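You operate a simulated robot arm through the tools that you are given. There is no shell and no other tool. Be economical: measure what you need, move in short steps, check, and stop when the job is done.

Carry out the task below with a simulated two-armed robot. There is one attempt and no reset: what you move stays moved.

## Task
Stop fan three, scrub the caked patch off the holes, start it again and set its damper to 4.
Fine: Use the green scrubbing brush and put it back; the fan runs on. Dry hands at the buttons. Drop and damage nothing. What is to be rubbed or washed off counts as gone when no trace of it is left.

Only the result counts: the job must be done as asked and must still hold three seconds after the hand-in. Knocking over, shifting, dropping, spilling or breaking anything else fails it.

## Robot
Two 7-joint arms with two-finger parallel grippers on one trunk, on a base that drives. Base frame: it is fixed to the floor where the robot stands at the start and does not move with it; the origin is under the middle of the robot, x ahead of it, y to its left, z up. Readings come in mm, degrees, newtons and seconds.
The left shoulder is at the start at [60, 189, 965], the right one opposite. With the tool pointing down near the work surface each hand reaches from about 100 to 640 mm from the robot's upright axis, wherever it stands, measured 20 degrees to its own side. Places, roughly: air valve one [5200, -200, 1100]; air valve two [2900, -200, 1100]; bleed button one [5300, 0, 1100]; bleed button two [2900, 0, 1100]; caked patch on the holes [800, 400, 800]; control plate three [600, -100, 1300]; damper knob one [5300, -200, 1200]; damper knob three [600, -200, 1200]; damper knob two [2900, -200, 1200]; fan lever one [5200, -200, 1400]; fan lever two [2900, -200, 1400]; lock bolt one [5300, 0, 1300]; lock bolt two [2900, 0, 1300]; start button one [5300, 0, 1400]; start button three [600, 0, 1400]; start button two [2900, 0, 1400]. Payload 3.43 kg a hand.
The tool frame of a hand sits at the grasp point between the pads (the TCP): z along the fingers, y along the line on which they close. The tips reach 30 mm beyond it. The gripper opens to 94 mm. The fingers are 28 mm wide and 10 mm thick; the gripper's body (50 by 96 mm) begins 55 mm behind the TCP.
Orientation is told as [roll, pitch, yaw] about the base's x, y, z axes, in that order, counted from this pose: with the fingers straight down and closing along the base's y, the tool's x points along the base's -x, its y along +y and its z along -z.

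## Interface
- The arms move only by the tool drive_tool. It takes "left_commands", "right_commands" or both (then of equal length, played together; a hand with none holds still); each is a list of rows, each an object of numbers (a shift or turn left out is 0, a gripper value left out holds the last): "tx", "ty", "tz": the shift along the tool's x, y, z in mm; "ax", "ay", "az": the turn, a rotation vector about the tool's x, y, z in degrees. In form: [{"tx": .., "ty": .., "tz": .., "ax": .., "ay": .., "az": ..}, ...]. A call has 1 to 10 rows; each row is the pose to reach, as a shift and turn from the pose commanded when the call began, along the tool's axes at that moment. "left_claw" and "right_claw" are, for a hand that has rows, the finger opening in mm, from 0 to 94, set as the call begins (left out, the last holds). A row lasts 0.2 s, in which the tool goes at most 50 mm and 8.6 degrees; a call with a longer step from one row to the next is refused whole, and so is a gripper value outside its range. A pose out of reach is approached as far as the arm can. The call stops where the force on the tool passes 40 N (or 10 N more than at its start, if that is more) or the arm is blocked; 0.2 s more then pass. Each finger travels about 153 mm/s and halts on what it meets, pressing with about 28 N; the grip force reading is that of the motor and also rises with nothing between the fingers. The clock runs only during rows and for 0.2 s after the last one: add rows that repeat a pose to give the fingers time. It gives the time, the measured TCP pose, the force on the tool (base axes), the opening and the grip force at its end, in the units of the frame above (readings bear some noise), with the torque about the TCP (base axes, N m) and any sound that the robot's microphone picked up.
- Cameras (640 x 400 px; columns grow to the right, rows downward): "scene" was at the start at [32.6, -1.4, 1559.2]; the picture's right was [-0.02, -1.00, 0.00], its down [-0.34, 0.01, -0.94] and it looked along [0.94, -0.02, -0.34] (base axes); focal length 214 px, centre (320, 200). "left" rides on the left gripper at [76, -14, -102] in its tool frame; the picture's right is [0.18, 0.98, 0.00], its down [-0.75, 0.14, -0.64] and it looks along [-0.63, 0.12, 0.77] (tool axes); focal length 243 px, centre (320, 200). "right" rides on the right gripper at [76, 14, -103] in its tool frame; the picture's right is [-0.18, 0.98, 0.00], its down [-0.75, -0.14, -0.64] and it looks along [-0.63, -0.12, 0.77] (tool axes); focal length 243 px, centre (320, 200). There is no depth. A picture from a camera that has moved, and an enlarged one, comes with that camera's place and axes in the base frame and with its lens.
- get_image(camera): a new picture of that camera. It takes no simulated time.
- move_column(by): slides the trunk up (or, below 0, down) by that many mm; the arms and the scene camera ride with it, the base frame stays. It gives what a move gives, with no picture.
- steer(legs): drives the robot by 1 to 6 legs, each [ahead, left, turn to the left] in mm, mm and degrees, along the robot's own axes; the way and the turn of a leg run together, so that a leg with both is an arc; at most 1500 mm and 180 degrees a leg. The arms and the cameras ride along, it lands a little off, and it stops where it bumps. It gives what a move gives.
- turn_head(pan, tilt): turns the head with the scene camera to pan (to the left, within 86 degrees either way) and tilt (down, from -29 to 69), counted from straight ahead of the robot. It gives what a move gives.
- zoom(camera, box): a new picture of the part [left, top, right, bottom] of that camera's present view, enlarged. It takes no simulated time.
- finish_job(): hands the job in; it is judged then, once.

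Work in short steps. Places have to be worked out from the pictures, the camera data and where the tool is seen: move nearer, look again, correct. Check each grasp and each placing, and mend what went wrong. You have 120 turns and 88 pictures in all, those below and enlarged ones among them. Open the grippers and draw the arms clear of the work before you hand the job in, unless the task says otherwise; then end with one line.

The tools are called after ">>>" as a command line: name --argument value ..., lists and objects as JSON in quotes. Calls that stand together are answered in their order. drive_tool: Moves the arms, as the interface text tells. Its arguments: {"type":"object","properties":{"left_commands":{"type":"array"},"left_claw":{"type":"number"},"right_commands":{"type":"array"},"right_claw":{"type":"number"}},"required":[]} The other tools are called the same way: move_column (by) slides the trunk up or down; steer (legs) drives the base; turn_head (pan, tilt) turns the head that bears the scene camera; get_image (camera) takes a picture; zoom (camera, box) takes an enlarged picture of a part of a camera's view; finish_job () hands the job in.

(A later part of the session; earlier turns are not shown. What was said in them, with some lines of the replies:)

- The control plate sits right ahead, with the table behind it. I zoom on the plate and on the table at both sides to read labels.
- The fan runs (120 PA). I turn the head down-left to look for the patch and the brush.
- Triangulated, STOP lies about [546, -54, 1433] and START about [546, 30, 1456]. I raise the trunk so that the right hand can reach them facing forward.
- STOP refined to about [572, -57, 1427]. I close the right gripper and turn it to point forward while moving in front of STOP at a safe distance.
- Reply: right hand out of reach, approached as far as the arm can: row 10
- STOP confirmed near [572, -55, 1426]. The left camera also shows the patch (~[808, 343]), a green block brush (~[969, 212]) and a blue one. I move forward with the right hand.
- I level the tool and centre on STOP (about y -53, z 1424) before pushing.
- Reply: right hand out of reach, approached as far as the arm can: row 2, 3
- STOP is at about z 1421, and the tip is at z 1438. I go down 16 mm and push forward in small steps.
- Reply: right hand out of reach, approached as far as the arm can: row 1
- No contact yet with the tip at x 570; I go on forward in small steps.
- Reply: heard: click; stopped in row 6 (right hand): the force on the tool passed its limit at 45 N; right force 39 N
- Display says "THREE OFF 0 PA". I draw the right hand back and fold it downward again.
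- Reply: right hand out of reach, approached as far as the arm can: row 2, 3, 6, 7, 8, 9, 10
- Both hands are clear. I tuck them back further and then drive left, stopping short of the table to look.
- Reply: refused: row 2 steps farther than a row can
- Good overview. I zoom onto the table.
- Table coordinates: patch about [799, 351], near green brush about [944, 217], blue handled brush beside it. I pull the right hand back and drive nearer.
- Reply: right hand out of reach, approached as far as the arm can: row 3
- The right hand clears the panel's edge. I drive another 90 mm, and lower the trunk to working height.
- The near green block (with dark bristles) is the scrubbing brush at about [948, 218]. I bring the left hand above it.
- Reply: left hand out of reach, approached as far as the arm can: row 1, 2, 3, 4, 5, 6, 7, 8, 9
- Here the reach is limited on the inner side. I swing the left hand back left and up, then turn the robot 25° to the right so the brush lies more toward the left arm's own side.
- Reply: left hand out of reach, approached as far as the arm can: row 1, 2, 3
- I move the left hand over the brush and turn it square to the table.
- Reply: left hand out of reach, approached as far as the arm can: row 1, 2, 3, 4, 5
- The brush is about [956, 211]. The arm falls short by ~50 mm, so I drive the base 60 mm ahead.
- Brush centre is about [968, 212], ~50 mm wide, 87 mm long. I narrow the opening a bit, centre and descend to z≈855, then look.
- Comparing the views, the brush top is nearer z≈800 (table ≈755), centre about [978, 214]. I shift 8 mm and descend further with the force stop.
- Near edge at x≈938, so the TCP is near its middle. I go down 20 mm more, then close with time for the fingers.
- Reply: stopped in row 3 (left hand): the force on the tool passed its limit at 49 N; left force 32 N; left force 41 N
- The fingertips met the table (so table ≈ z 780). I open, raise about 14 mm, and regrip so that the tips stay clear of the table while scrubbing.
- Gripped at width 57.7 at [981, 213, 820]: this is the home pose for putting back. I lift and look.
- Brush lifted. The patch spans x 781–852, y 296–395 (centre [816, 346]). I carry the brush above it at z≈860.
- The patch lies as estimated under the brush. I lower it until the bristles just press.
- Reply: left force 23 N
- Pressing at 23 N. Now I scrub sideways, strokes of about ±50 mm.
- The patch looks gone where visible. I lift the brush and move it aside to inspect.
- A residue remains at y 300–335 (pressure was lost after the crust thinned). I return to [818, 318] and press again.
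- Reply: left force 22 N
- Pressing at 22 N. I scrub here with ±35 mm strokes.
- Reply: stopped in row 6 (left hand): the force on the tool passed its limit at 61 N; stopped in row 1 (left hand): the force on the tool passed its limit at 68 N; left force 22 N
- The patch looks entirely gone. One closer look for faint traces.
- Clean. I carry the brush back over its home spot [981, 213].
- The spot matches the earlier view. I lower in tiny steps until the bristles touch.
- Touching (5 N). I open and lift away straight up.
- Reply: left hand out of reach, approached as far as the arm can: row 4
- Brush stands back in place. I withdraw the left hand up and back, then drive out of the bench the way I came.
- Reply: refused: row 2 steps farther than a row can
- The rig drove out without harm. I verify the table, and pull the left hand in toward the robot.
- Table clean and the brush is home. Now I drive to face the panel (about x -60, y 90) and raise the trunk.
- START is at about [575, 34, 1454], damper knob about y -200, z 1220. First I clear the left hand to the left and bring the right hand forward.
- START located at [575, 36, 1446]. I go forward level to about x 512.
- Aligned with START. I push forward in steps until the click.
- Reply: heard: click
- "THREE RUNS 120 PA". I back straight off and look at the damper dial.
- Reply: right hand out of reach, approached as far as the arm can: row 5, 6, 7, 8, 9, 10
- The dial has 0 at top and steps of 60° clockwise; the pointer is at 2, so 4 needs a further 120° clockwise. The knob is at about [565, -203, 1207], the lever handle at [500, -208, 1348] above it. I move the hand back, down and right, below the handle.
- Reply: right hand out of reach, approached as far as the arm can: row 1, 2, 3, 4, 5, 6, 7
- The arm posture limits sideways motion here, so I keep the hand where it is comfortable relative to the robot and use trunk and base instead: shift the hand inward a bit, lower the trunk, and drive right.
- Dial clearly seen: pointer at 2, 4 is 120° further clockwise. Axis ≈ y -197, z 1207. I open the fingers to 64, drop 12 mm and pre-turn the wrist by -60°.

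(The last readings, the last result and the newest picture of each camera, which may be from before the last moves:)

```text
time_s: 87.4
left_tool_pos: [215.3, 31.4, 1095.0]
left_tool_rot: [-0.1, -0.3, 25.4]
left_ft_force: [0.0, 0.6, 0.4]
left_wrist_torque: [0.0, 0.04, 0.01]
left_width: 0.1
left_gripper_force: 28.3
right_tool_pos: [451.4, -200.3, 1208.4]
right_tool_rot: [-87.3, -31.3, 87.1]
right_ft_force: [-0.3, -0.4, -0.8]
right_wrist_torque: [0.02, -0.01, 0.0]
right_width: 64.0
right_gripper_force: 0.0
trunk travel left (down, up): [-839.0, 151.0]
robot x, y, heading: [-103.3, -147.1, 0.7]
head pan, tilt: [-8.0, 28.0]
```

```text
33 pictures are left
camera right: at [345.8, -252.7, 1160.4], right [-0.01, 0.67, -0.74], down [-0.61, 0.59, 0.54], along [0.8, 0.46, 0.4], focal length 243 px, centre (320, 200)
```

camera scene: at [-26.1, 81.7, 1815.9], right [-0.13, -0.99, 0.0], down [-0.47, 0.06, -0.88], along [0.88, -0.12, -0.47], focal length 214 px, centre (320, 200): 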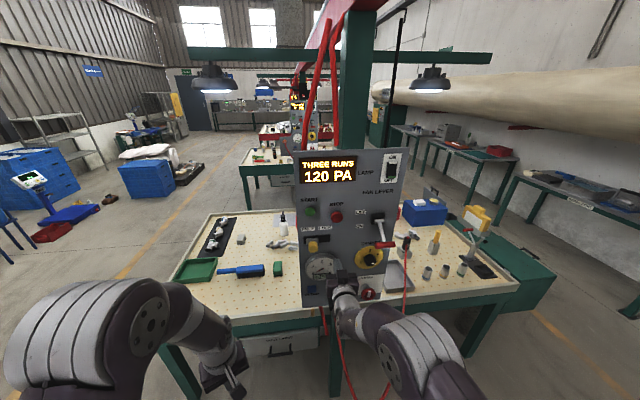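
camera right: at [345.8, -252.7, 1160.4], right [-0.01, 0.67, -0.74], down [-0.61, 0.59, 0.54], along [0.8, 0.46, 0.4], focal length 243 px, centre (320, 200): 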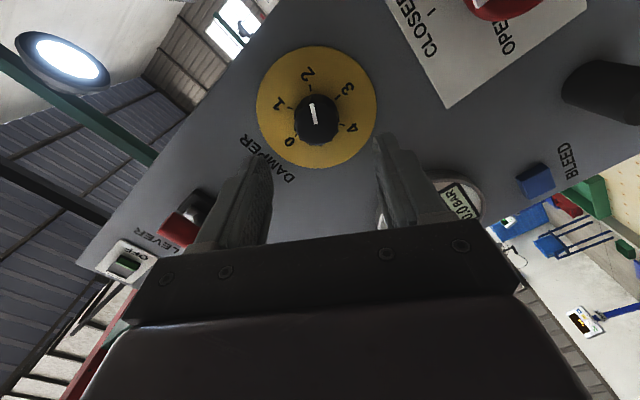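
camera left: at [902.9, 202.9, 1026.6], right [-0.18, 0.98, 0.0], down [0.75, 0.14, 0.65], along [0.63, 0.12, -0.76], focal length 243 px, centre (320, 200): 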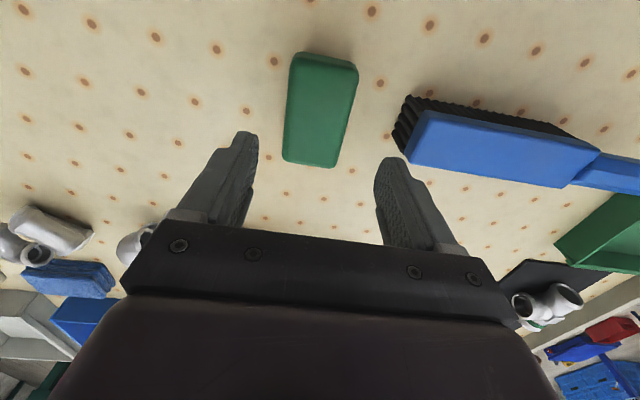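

The knob axis is at [560, -199, 1208] and the fingers straddle it. I advance.

>>> drive_tool --right_commands '[{"tz": 30, "tx": -2}, {"tz": 60, "tx": -3, "ty": -1}, {"tz": 76, "tx": -4, "ty": -1}]'

>>> get_image --camera "right"

```text
time_s: 88.2
left_tool_pos: [214.3, 30.3, 1095.6]
left_tool_rot: [-0.1, -0.2, 25.4]
left_ft_force: [-0.9, -0.2, -0.8]
left_wrist_torque: [-0.03, 0.0, -0.02]
left_width: 0.0
left_gripper_force: 27.3
right_tool_pos: [527.6, -197.2, 1207.2]
right_tool_rot: [-87.9, -31.4, 87.2]
right_ft_force: [0.1, -0.4, -0.4]
right_wrist_torque: [-0.02, 0.04, -0.03]
right_width: 63.9
right_gripper_force: 0.0
trunk travel left (down, up): [-839.0, 151.0]
robot x, y, heading: [-100.3, -144.2, 0.7]
head pan, tilt: [-8.0, 28.0]
```

```text
32 pictures are left
camera right: at [421.4, -251.4, 1159.3], right [0.0, 0.67, -0.74], down [-0.61, 0.59, 0.53], along [0.79, 0.45, 0.41], focal length 243 px, centre (320, 200)
```

right: 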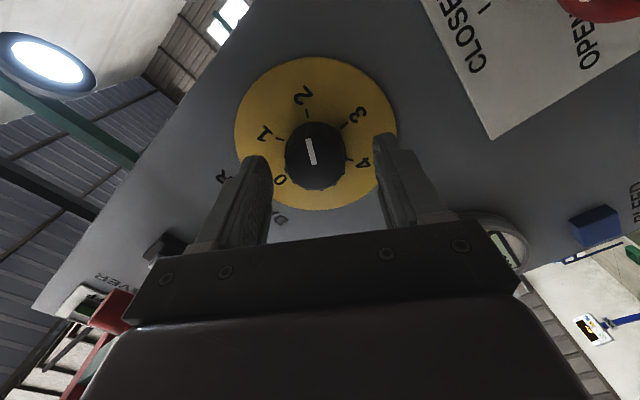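

Knob front at x≈561; I advance 17 mm more so the pads embrace it, then close.

>>> drive_tool --right_commands '[{"tz": 7}, {"tz": 13}, {"tz": 17}]'

>>> drive_tool --right_commands '[{"tz": 0}, {"tz": 0}, {"tz": 0}]' --right_claw 20

>>> get_image --camera "right"

```text
time_s: 89.0
left_tool_pos: [213.7, 30.9, 1095.5]
left_tool_rot: [-0.1, -0.3, 25.4]
left_ft_force: [0.0, -0.1, 0.5]
left_wrist_torque: [0.01, 0.03, 0.01]
left_width: 0.0
left_gripper_force: 27.6
right_tool_pos: [542.1, -198.6, 1207.6]
right_tool_rot: [-87.8, -31.4, 87.2]
right_ft_force: [0.0, 0.6, 0.3]
right_wrist_torque: [-0.02, 0.04, -0.01]
right_width: 63.7
right_gripper_force: 0.1
trunk travel left (down, up): [-839.0, 151.0]
robot x, y, heading: [-103.9, -143.7, 0.7]
head pan, tilt: [-8.0, 28.0]
```

```text
time_s: 89.8
left_tool_pos: [214.9, 29.2, 1097.1]
left_tool_rot: [-0.2, -0.3, 25.4]
left_ft_force: [0.3, -0.2, -0.8]
left_wrist_torque: [0.01, 0.01, 0.0]
left_width: 0.1
left_gripper_force: 28.0
right_tool_pos: [543.5, -199.1, 1212.7]
right_tool_rot: [-88.5, -31.6, 87.4]
right_ft_force: [10.6, -6.7, 22.4]
right_wrist_torque: [0.14, -0.61, -0.58]
right_width: 42.2
right_gripper_force: 45.0
trunk travel left (down, up): [-839.0, 151.0]
robot x, y, heading: [-103.1, -143.4, 0.6]
head pan, tilt: [-8.0, 28.0]
```

```text
31 pictures are left
camera right: at [438.4, -252.6, 1162.0], right [0.0, 0.67, -0.74], down [-0.61, 0.59, 0.53], along [0.79, 0.45, 0.41], focal length 243 px, centre (320, 200)
```

right: 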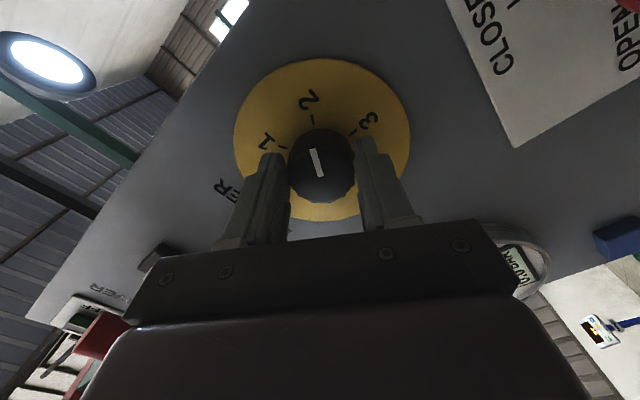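

Gripped (42 mm), with a sideways load since the axis is ~5 mm off. I shift along the closing line to unload.

>>> drive_tool --right_commands '[{"ty": -3}, {"ty": -5}, {"ty": -5}]'

```text
time_s: 90.6
left_tool_pos: [214.0, 33.0, 1094.4]
left_tool_rot: [-0.2, -0.3, 25.4]
left_ft_force: [-0.7, 0.3, 0.0]
left_wrist_torque: [0.0, -0.02, 0.01]
left_width: 0.0
left_gripper_force: 27.7
right_tool_pos: [543.6, -200.2, 1212.5]
right_tool_rot: [-87.9, -31.3, 87.3]
right_ft_force: [9.9, -0.2, 17.4]
right_wrist_torque: [0.1, -1.0, 0.9]
right_width: 41.9
right_gripper_force: 44.4
trunk travel left (down, up): [-839.0, 151.0]
robot x, y, heading: [-100.7, -142.5, 0.5]
head pan, tilt: [-8.0, 28.0]
```

Some load remains; I shift a bit further the same way.

>>> drive_tool --right_commands '[{"ty": -4, "tx": -2, "tz": 1}, {"ty": -7, "tx": -3, "tz": 2}, {"ty": -7, "tx": -3, "tz": 2}]'

```text
time_s: 91.4
left_tool_pos: [215.1, 31.6, 1095.5]
left_tool_rot: [-0.1, -0.3, 25.4]
left_ft_force: [-0.8, -0.2, 0.9]
left_wrist_torque: [0.0, 0.03, -0.02]
left_width: 0.0
left_gripper_force: 27.6
right_tool_pos: [542.2, -199.5, 1213.3]
right_tool_rot: [-87.0, -31.1, 86.8]
right_ft_force: [-9.8, 8.1, -18.0]
right_wrist_torque: [-0.07, 0.12, 0.87]
right_width: 42.0
right_gripper_force: 44.4
trunk travel left (down, up): [-839.0, 151.0]
robot x, y, heading: [-104.6, -144.9, 0.7]
head pan, tilt: [-8.0, 28.0]
```

Slight overshoot; I take back half and then turn clockwise in one call.

>>> drive_tool --right_commands '[{"ty": 3.5, "tx": 1.5, "tz": -1}, {"ty": 3.5, "tx": 1.5, "tz": -1, "az": 6}, {"ty": 3.5, "tx": 1.5, "tz": -1, "az": 12}, {"ty": 3.5, "tx": 1.5, "tz": -1, "az": 18}, {"ty": 3.5, "tx": 1.5, "tz": -1, "az": 24}, {"ty": 3.5, "tx": 1.5, "tz": -1, "az": 30}]'

>>> get_image --camera "right"

```text
time_s: 92.8
left_tool_pos: [214.9, 35.0, 1094.4]
left_tool_rot: [-0.5, -0.3, 25.5]
left_ft_force: [0.5, -0.3, -0.4]
left_wrist_torque: [0.02, -0.01, 0.01]
left_width: 0.0
left_gripper_force: 28.1
right_tool_pos: [542.5, -197.3, 1209.9]
right_tool_rot: [-84.9, -61.1, 84.0]
right_ft_force: [-17.0, 17.6, -31.8]
right_wrist_torque: [-0.16, 0.64, 0.91]
right_width: 42.0
right_gripper_force: 44.6
trunk travel left (down, up): [-839.0, 151.0]
robot x, y, heading: [-102.8, -147.4, 1.1]
head pan, tilt: [-8.0, 28.0]
```

```text
30 pictures are left
camera right: at [437.2, -217.7, 1141.2], right [0.01, 0.95, -0.31], down [-0.6, 0.25, 0.76], along [0.8, 0.18, 0.58], focal length 243 px, centre (320, 200)
```

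right: 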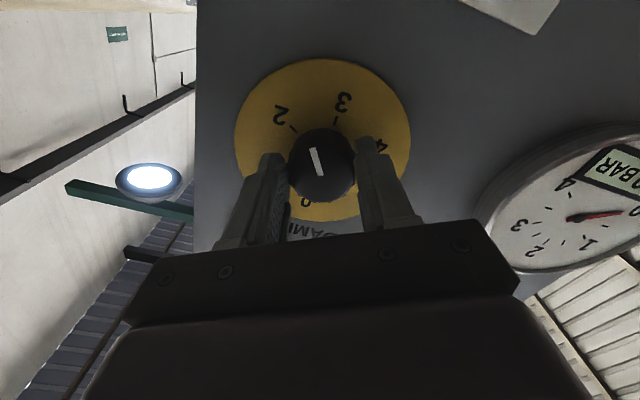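

Knob follows: pointer between 2 and 3. I relieve the load and go on turning.

>>> drive_tool --right_commands '[{"tx": 3, "ty": 5, "tz": -3}, {"tx": 3, "ty": 5, "tz": -3, "az": 6}, {"tx": 3, "ty": 5, "tz": -3, "az": 12}, {"tx": 3, "ty": 5, "tz": -3, "az": 18}, {"tx": 3, "ty": 5, "tz": -3, "az": 24}, {"tx": 3, "ty": 5, "tz": -3, "az": 30}]'

```text
time_s: 94.2
left_tool_pos: [216.3, 33.4, 1093.9]
left_tool_rot: [-0.3, -0.2, 25.4]
left_ft_force: [0.3, -0.8, 0.4]
left_wrist_torque: [0.03, -0.01, -0.04]
left_width: 0.1
left_gripper_force: 27.2
right_tool_pos: [543.7, -194.2, 1210.6]
right_tool_rot: [37.7, -87.6, -39.4]
right_ft_force: [-0.6, 13.7, -13.5]
right_wrist_torque: [-0.01, 1.3, 0.74]
right_width: 42.1
right_gripper_force: 45.5
trunk travel left (down, up): [-839.0, 151.0]
robot x, y, heading: [-102.1, -147.4, 0.9]
head pan, tilt: [-8.0, 28.0]
```

Load is lower. I continue the turn by another 35°.

>>> drive_tool --right_commands '[{"tx": 2, "ty": 2}, {"tx": 2, "ty": 2, "az": 7}, {"tx": 2, "ty": 2, "az": 14}, {"tx": 2, "ty": 2, "az": 21}, {"tx": 2, "ty": 2, "az": 28}, {"tx": 2, "ty": 2, "az": 35}]'

>>> get_image --camera "right"

```text
time_s: 95.4
left_tool_pos: [208.2, 27.5, 1098.5]
left_tool_rot: [-0.2, -0.7, 25.2]
left_ft_force: [-0.2, 0.3, -0.4]
left_wrist_torque: [-0.07, 0.03, -0.02]
left_width: 0.1
left_gripper_force: 28.3
right_tool_pos: [545.2, -191.7, 1213.1]
right_tool_rot: [84.4, -63.0, -88.1]
right_ft_force: [-28.4, -21.2, 6.8]
right_wrist_torque: [0.07, 0.22, 0.56]
right_width: 42.5
right_gripper_force: 45.3
right hand out of reach, approached as far as the arm can: row 4, 5
trunk travel left (down, up): [-839.0, 151.0]
robot x, y, heading: [-103.8, -144.3, 0.6]
head pan, tilt: [-8.0, 28.0]
stopped in row 5 (right hand): the force on the tool passed its limit at 63 N (the readings are from after the stop); the commanded pose is now the measured one
```

```text
29 pictures are left
camera right: at [443.1, -137.8, 1155.3], right [0.07, 0.79, 0.61], down [-0.64, -0.43, 0.64], along [0.77, -0.43, 0.47], focal length 243 px, centre (320, 200)
```

right: 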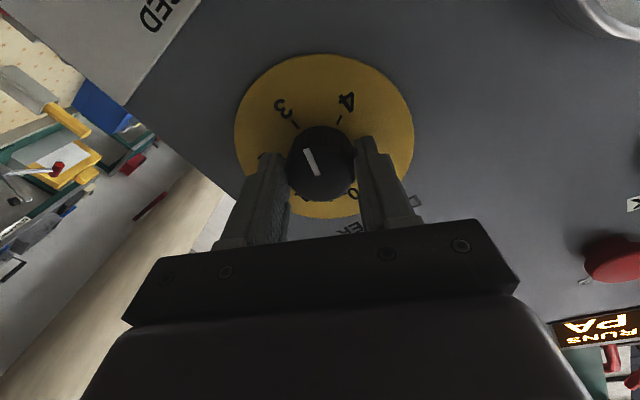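

Pointer now about halfway between 3 and 4, and the wrist is at its limit. I release, back off, turn the wrist back and regrasp.

>>> drive_tool --right_commands '[{"tz": 0}, {"tz": 0}, {"tz": -10}, {"tz": -30}, {"tz": -50}]' --right_claw 66

>>> drive_tool --right_commands '[{"az": -8}, {"az": -16}, {"az": -24}, {"az": -32}, {"az": -40}, {"az": -48}, {"az": -56}, {"az": -64}, {"az": -72}]'

>>> get_image --camera "right"

```text
time_s: 96.6
left_tool_pos: [212.6, 30.6, 1094.7]
left_tool_rot: [-0.2, -0.4, 25.3]
left_ft_force: [-0.3, 0.9, 0.1]
left_wrist_torque: [-0.01, -0.03, 0.0]
left_width: 0.0
left_gripper_force: 28.6
right_tool_pos: [511.3, -168.3, 1223.1]
right_tool_rot: [83.1, -63.4, -86.8]
right_ft_force: [-0.4, 0.2, 0.0]
right_wrist_torque: [0.01, 0.02, 0.01]
right_width: 66.1
right_gripper_force: 0.1
right hand out of reach, approached as far as the arm can: row 3, 4, 5
trunk travel left (down, up): [-839.0, 151.0]
robot x, y, heading: [-101.2, -145.1, 0.5]
head pan, tilt: [-8.0, 28.0]
```

```text
time_s: 98.6
left_tool_pos: [213.8, 29.5, 1094.3]
left_tool_rot: [-0.1, -0.3, 25.4]
left_ft_force: [0.1, -0.2, 0.3]
left_wrist_torque: [0.0, 0.0, 0.02]
left_width: 0.0
left_gripper_force: 28.7
right_tool_pos: [511.9, -170.5, 1220.1]
right_tool_rot: [-85.8, -44.6, 84.5]
right_ft_force: [0.7, -0.2, -0.1]
right_wrist_torque: [0.01, -0.02, 0.03]
right_width: 66.0
right_gripper_force: 0.0
trunk travel left (down, up): [-839.0, 151.0]
robot x, y, heading: [-101.9, -144.3, 0.6]
head pan, tilt: [-8.0, 28.0]
```

```text
28 pictures are left
camera right: at [404.4, -208.2, 1161.8], right [0.01, 0.82, -0.57], down [-0.59, 0.47, 0.66], along [0.81, 0.33, 0.49], focal length 243 px, centre (320, 200)
```

right: 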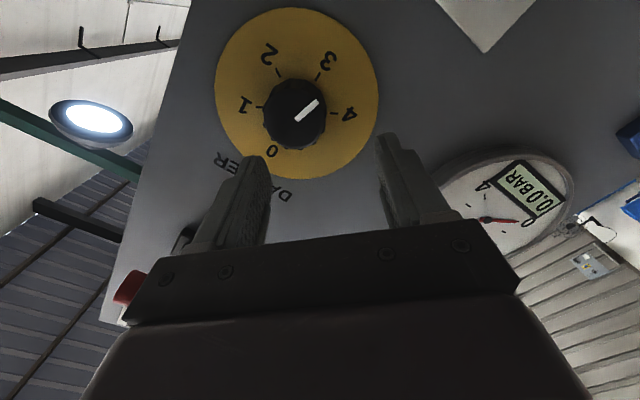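

The knob settled near 3 (labels vs pointer), so about 60° more is needed. I re-centre on the axis [y -197, z 1210], turn the wrist back a bit more and level it.

>>> drive_tool --right_commands '[{"tx": 13, "ty": -6, "az": -7, "ay": -2}, {"tx": 26, "ty": -12, "az": -15, "ay": -3.7}, {"tx": 26, "ty": -12, "az": -15, "ay": -3.7}]'

>>> get_image --camera "right"

```text
time_s: 99.4
left_tool_pos: [216.1, 29.4, 1095.3]
left_tool_rot: [-0.2, -0.3, 25.3]
left_ft_force: [-1.3, -0.6, -0.5]
left_wrist_torque: [-0.03, -0.01, -0.02]
left_width: 0.2
left_gripper_force: 27.9
right_tool_pos: [511.6, -195.5, 1211.0]
right_tool_rot: [-89.2, -29.6, 89.9]
right_ft_force: [-0.1, -0.2, -0.5]
right_wrist_torque: [0.01, -0.01, -0.04]
right_width: 66.1
right_gripper_force: 0.1
trunk travel left (down, up): [-839.0, 151.0]
robot x, y, heading: [-106.4, -141.1, 0.5]
head pan, tilt: [-8.0, 28.0]
```

```text
27 pictures are left
camera right: at [408.5, -254.9, 1162.0], right [-0.01, 0.65, -0.76], down [-0.64, 0.58, 0.5], along [0.77, 0.49, 0.41], focal length 243 px, centre (320, 200)
```

right: 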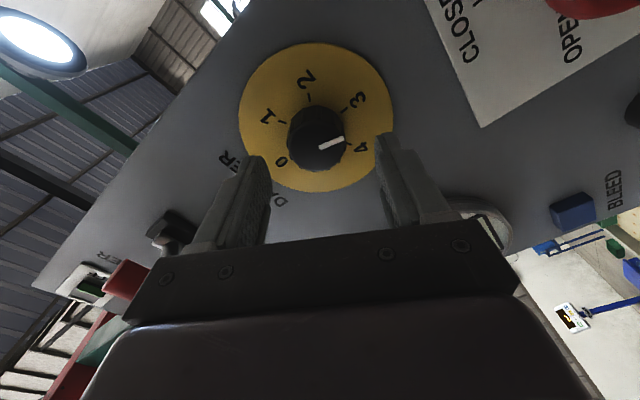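

The pointer stands at 3. The fingers are centred; I advance 32 mm and close.

>>> drive_tool --right_commands '[{"tz": 12, "tx": 1}, {"tz": 24, "tx": 2}, {"tz": 32, "tx": 2}]'

>>> drive_tool --right_commands '[{"tz": 0}, {"tz": 0}, {"tz": 0}]' --right_claw 20

```text
time_s: 100.2
left_tool_pos: [215.2, 30.3, 1094.4]
left_tool_rot: [-0.1, -0.4, 25.3]
left_ft_force: [0.6, -0.4, 0.1]
left_wrist_torque: [0.01, -0.01, -0.02]
left_width: 0.0
left_gripper_force: 28.1
right_tool_pos: [543.3, -197.4, 1209.2]
right_tool_rot: [-89.3, -29.9, 89.9]
right_ft_force: [-0.2, 0.1, 0.5]
right_wrist_torque: [-0.01, -0.02, -0.02]
right_width: 66.0
right_gripper_force: 0.2
trunk travel left (down, up): [-839.0, 151.0]
robot x, y, heading: [-103.6, -149.7, 0.5]
head pan, tilt: [-8.0, 28.0]
```

```text
time_s: 101.0
left_tool_pos: [213.5, 28.9, 1095.8]
left_tool_rot: [-0.1, -0.3, 25.2]
left_ft_force: [1.0, -0.1, -0.2]
left_wrist_torque: [-0.01, -0.02, 0.05]
left_width: 0.0
left_gripper_force: 27.9
right_tool_pos: [543.8, -199.5, 1213.2]
right_tool_rot: [-89.6, -30.0, 90.0]
right_ft_force: [9.0, -5.5, 16.5]
right_wrist_torque: [0.09, -0.45, -0.5]
right_width: 41.6
right_gripper_force: 45.0
trunk travel left (down, up): [-839.0, 151.0]
robot x, y, heading: [-102.6, -144.3, 0.4]
head pan, tilt: [-8.0, 28.0]
```

Gripped. I unload by ~4 mm and turn 36° clockwise, pausing to check.

>>> drive_tool --right_commands '[{"ty": -4.5, "tz": 1}, {"ty": -4.5, "tz": 1, "az": 6}, {"ty": -4.5, "tz": 1, "az": 12}, {"ty": -4.5, "tz": 1, "az": 18}, {"ty": -4.5, "tz": 1, "az": 24}, {"ty": -4.5, "tz": 1, "az": 30}, {"ty": -4.5, "tz": 1, "az": 36}]'

```text
time_s: 102.6
left_tool_pos: [215.4, 32.8, 1093.7]
left_tool_rot: [-0.3, -0.3, 25.3]
left_ft_force: [0.9, 0.4, 0.0]
left_wrist_torque: [-0.02, 0.01, -0.04]
left_width: 0.0
left_gripper_force: 27.5
right_tool_pos: [543.6, -197.3, 1210.2]
right_tool_rot: [-87.5, -65.6, 88.1]
right_ft_force: [1.3, 12.8, -11.4]
right_wrist_torque: [-0.07, -0.51, 0.93]
right_width: 41.8
right_gripper_force: 45.0
trunk travel left (down, up): [-839.0, 151.0]
robot x, y, heading: [-103.6, -141.7, 0.5]
head pan, tilt: [-8.0, 28.0]
```

Load is small. I relieve it and turn the remaining 25°.

>>> drive_tool --right_commands '[{"tx": 1, "ty": 2.5}, {"tx": 1, "ty": 2.5, "az": 6}, {"tx": 1, "ty": 2.5, "az": 12}, {"tx": 1, "ty": 2.5, "az": 18}, {"tx": 1, "ty": 2.5, "az": 25}, {"tx": 1, "ty": 2.5, "az": 25}]'

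>>> get_image --camera "right"

```text
time_s: 104.0
left_tool_pos: [213.6, 31.8, 1095.6]
left_tool_rot: [-0.2, -0.2, 25.3]
left_ft_force: [0.7, 0.0, -0.7]
left_wrist_torque: [-0.04, 0.03, 0.03]
left_width: 0.1
left_gripper_force: 27.4
right_tool_pos: [543.9, -194.9, 1215.2]
right_tool_rot: [55.8, -89.0, -55.5]
right_ft_force: [-0.2, 13.2, -3.0]
right_wrist_torque: [-0.33, 0.22, 0.49]
right_width: 41.9
right_gripper_force: 44.7
trunk travel left (down, up): [-839.0, 151.0]
robot x, y, heading: [-106.4, -144.3, 0.6]
head pan, tilt: [-8.0, 28.0]
```

```text
26 pictures are left
camera right: at [440.3, -179.5, 1139.0], right [0.0, 0.98, 0.2], down [-0.63, -0.16, 0.76], along [0.77, -0.12, 0.62], focal length 243 px, centre (320, 200)
```

right: 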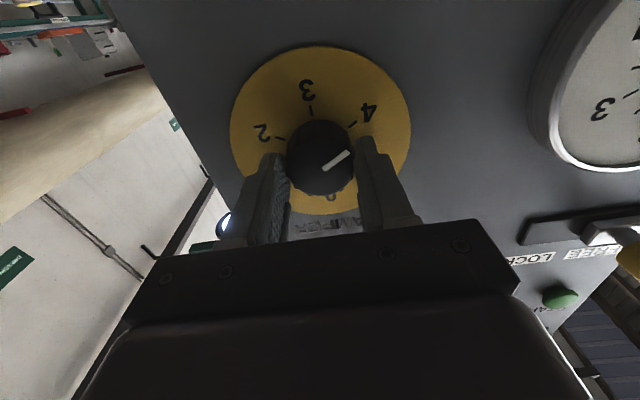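

Pointer seems a few degrees short of 4. I turn 7° more.

>>> drive_tool --right_commands '[{"ty": 1.5, "az": 4}, {"ty": 1.5, "az": 7}, {"ty": 1.5, "az": 7}]'

>>> zoom --camera "right" --box '[220, 40, 420, 220]'

```text
time_s: 104.8
left_tool_pos: [214.6, 30.0, 1094.1]
left_tool_rot: [-0.2, -0.3, 25.3]
left_ft_force: [0.4, 0.5, -0.6]
left_wrist_torque: [-0.04, -0.01, 0.02]
left_width: 0.0
left_gripper_force: 28.2
right_tool_pos: [543.1, -194.0, 1213.1]
right_tool_rot: [85.6, -82.2, -85.5]
right_ft_force: [1.3, 7.6, 0.8]
right_wrist_torque: [-1.1, -0.18, 0.01]
right_width: 41.6
right_gripper_force: 44.9
trunk travel left (down, up): [-839.0, 151.0]
robot x, y, heading: [-104.0, -145.2, 0.5]
head pan, tilt: [-8.0, 28.0]
```

```text
2.22 times, centred on (320, 130) of right
camera zoom: at [440.1, -169.9, 1139.8], right [0.0, 0.95, 0.32], down [-0.63, -0.24, 0.73], along [0.77, -0.2, 0.6], focal length 539 px, centre (320, 356)
```

zoom: 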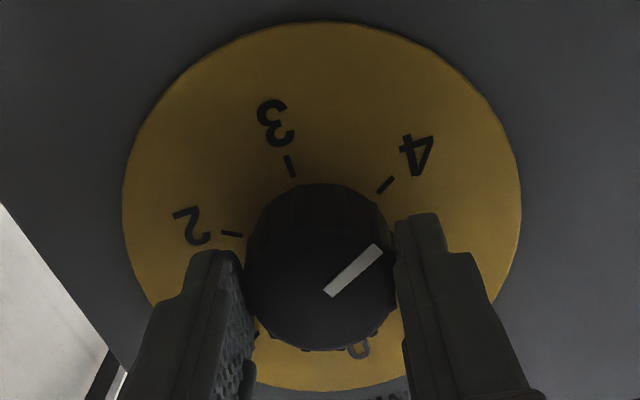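

The pointer is now parallel to the 4 tick and resistance rose (stop at 4). I open and back off straight.

>>> drive_tool --right_commands '[{"tz": 0}, {"tz": 0}, {"tz": 0}]' --right_claw 70

>>> drive_tool --right_commands '[{"tz": -10}, {"tz": -25}, {"tz": -45}]'

>>> get_image --camera "right"

```text
time_s: 105.6
left_tool_pos: [213.9, 29.3, 1095.3]
left_tool_rot: [-0.1, -0.2, 25.4]
left_ft_force: [-0.1, -0.1, -0.2]
left_wrist_torque: [-0.04, 0.01, 0.0]
left_width: 0.2
left_gripper_force: 28.1
right_tool_pos: [544.1, -196.8, 1213.1]
right_tool_rot: [85.0, -82.2, -84.9]
right_ft_force: [0.3, -0.4, -0.6]
right_wrist_torque: [-0.01, -0.01, 0.0]
right_width: 69.8
right_gripper_force: 0.1
trunk travel left (down, up): [-839.0, 151.0]
robot x, y, heading: [-103.1, -146.5, 0.6]
head pan, tilt: [-8.0, 28.0]
```

```text
time_s: 106.4
left_tool_pos: [213.0, 29.3, 1095.2]
left_tool_rot: [-0.1, -0.4, 25.3]
left_ft_force: [0.9, 0.2, 0.4]
left_wrist_torque: [0.01, -0.02, 0.01]
left_width: 0.0
left_gripper_force: 28.2
right_tool_pos: [496.9, -196.6, 1213.9]
right_tool_rot: [85.4, -82.1, -85.2]
right_ft_force: [-0.3, -0.1, -0.7]
right_wrist_torque: [0.01, 0.0, 0.0]
right_width: 69.9
right_gripper_force: 0.0
trunk travel left (down, up): [-839.0, 151.0]
robot x, y, heading: [-104.5, -143.7, 0.7]
head pan, tilt: [-8.0, 28.0]
```

```text
24 pictures are left
camera right: at [393.9, -172.5, 1141.5], right [0.0, 0.95, 0.32], down [-0.63, -0.25, 0.73], along [0.77, -0.2, 0.6], focal length 243 px, centre (320, 200)
```

right: 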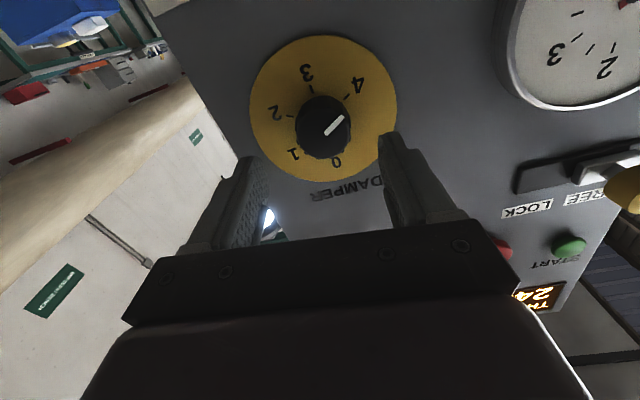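

The pointer is at 4 and the display shows 24… I drive the base straight back to clear the panel and check the whole scene.

>>> steer --legs '[[-250, 0, 0]]'

>>> turn_head --pan 5 --tilt 22

>>> zoom --camera "scene" --box '[230, 120, 430, 280]'

>>> get_image --camera "scene"

```text
time_s: 108.2
left_tool_pos: [-32.9, 29.4, 1094.0]
left_tool_rot: [-0.1, -0.4, 25.6]
left_ft_force: [0.3, 0.0, 0.5]
left_wrist_torque: [0.0, -0.01, -0.05]
left_width: 0.0
left_gripper_force: 27.8
right_tool_pos: [251.5, -196.1, 1215.1]
right_tool_rot: [84.7, -82.1, -84.4]
right_ft_force: [-0.1, 0.2, 0.5]
right_wrist_torque: [0.0, 0.0, -0.02]
right_width: 69.8
right_gripper_force: 0.1
trunk travel left (down, up): [-839.0, 151.0]
robot x, y, heading: [-352.2, -149.8, 1.0]
head pan, tilt: [-8.0, 28.0]
```

```text
time_s: 109.0
left_tool_pos: [-33.9, 28.6, 1095.5]
left_tool_rot: [-0.1, -0.3, 25.7]
left_ft_force: [-0.6, 0.3, 0.0]
left_wrist_torque: [-0.01, -0.01, -0.03]
left_width: 0.0
left_gripper_force: 27.8
right_tool_pos: [250.2, -197.5, 1215.1]
right_tool_rot: [85.3, -82.1, -84.8]
right_ft_force: [0.1, -0.3, 0.8]
right_wrist_torque: [-0.04, -0.05, 0.0]
right_width: 70.2
right_gripper_force: 0.1
trunk travel left (down, up): [-839.0, 151.0]
robot x, y, heading: [-352.8, -148.0, 0.8]
head pan, tilt: [5.0, 22.0]
```

```text
2.50 times, centred on (330, 200) of scene
camera zoom: at [-320.9, -139.0, 1757.6], right [0.1, -0.99, 0.0], down [-0.37, -0.04, -0.93], along [0.92, 0.09, -0.37], focal length 536 px, centre (295, 200)
```

zoom: 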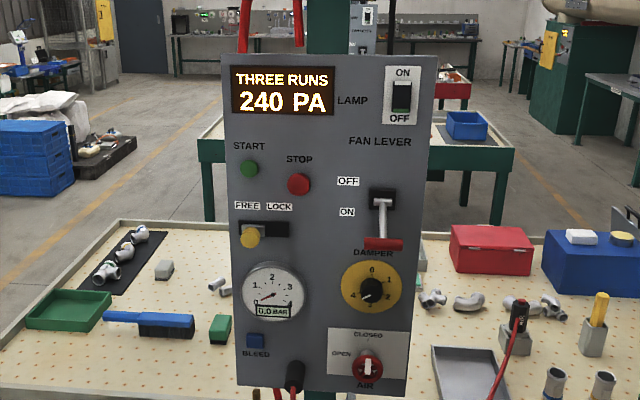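

```text
22 pictures are left
camera scene: at [-320.9, -139.0, 1757.6], right [0.1, -0.99, 0.0], down [-0.37, -0.04, -0.93], along [0.92, 0.09, -0.37], focal length 214 px, centre (320, 200)
```

scene: 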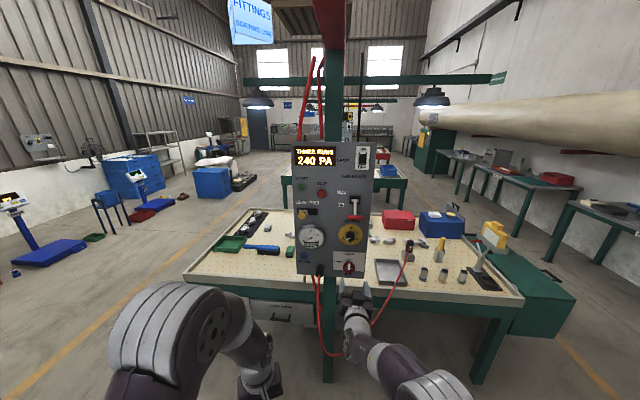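

Fan three runs at 240 PA with the damper at 4, the table is clean and the brush is in place. I open the left gripper too, and hand in.

>>> drive_tool --left_commands '[{"tz": 0}, {"tz": 0}, {"tz": 0}]' --left_claw 90

>>> zoom --camera "scene" --box '[320, 210, 380, 260]'

```text
time_s: 109.8
left_tool_pos: [-34.0, 28.4, 1094.4]
left_tool_rot: [-0.1, -0.2, 25.6]
left_ft_force: [0.4, -1.2, 0.1]
left_wrist_torque: [0.01, 0.02, 0.01]
left_width: 90.0
left_gripper_force: 0.0
right_tool_pos: [250.5, -196.7, 1215.4]
right_tool_rot: [84.9, -82.1, -84.5]
right_ft_force: [-0.5, 0.7, 0.1]
right_wrist_torque: [-0.02, -0.01, 0.02]
right_width: 69.8
right_gripper_force: 0.0
trunk travel left (down, up): [-839.0, 151.0]
robot x, y, heading: [-350.7, -146.0, 0.8]
head pan, tilt: [5.0, 22.0]
```

```text
8.00 times, centred on (350, 235) of scene
camera zoom: at [-319.7, -138.9, 1757.6], right [0.1, -0.99, 0.0], down [-0.37, -0.04, -0.93], along [0.92, 0.09, -0.37], focal length 1716 px, centre (80, -80)
```

zoom: 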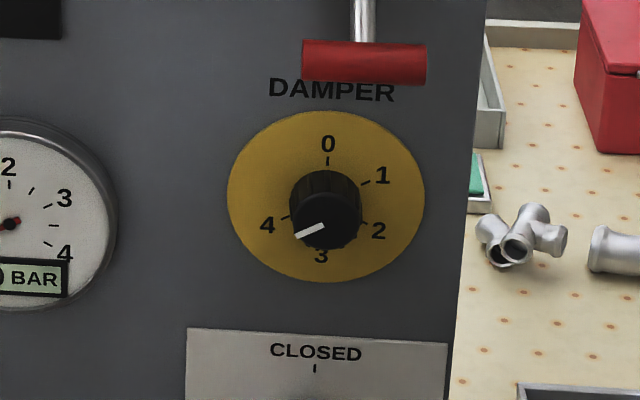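

The pointer is parallel to the 4 tick, so everything is done.

>>> finish_job

```text
The job is handed in.
```

Fan three was stopped, the caked patch scrubbed off with no trace visible, and the green brush put back where it was. The fan is running again at 240 PA with its damper at 4.
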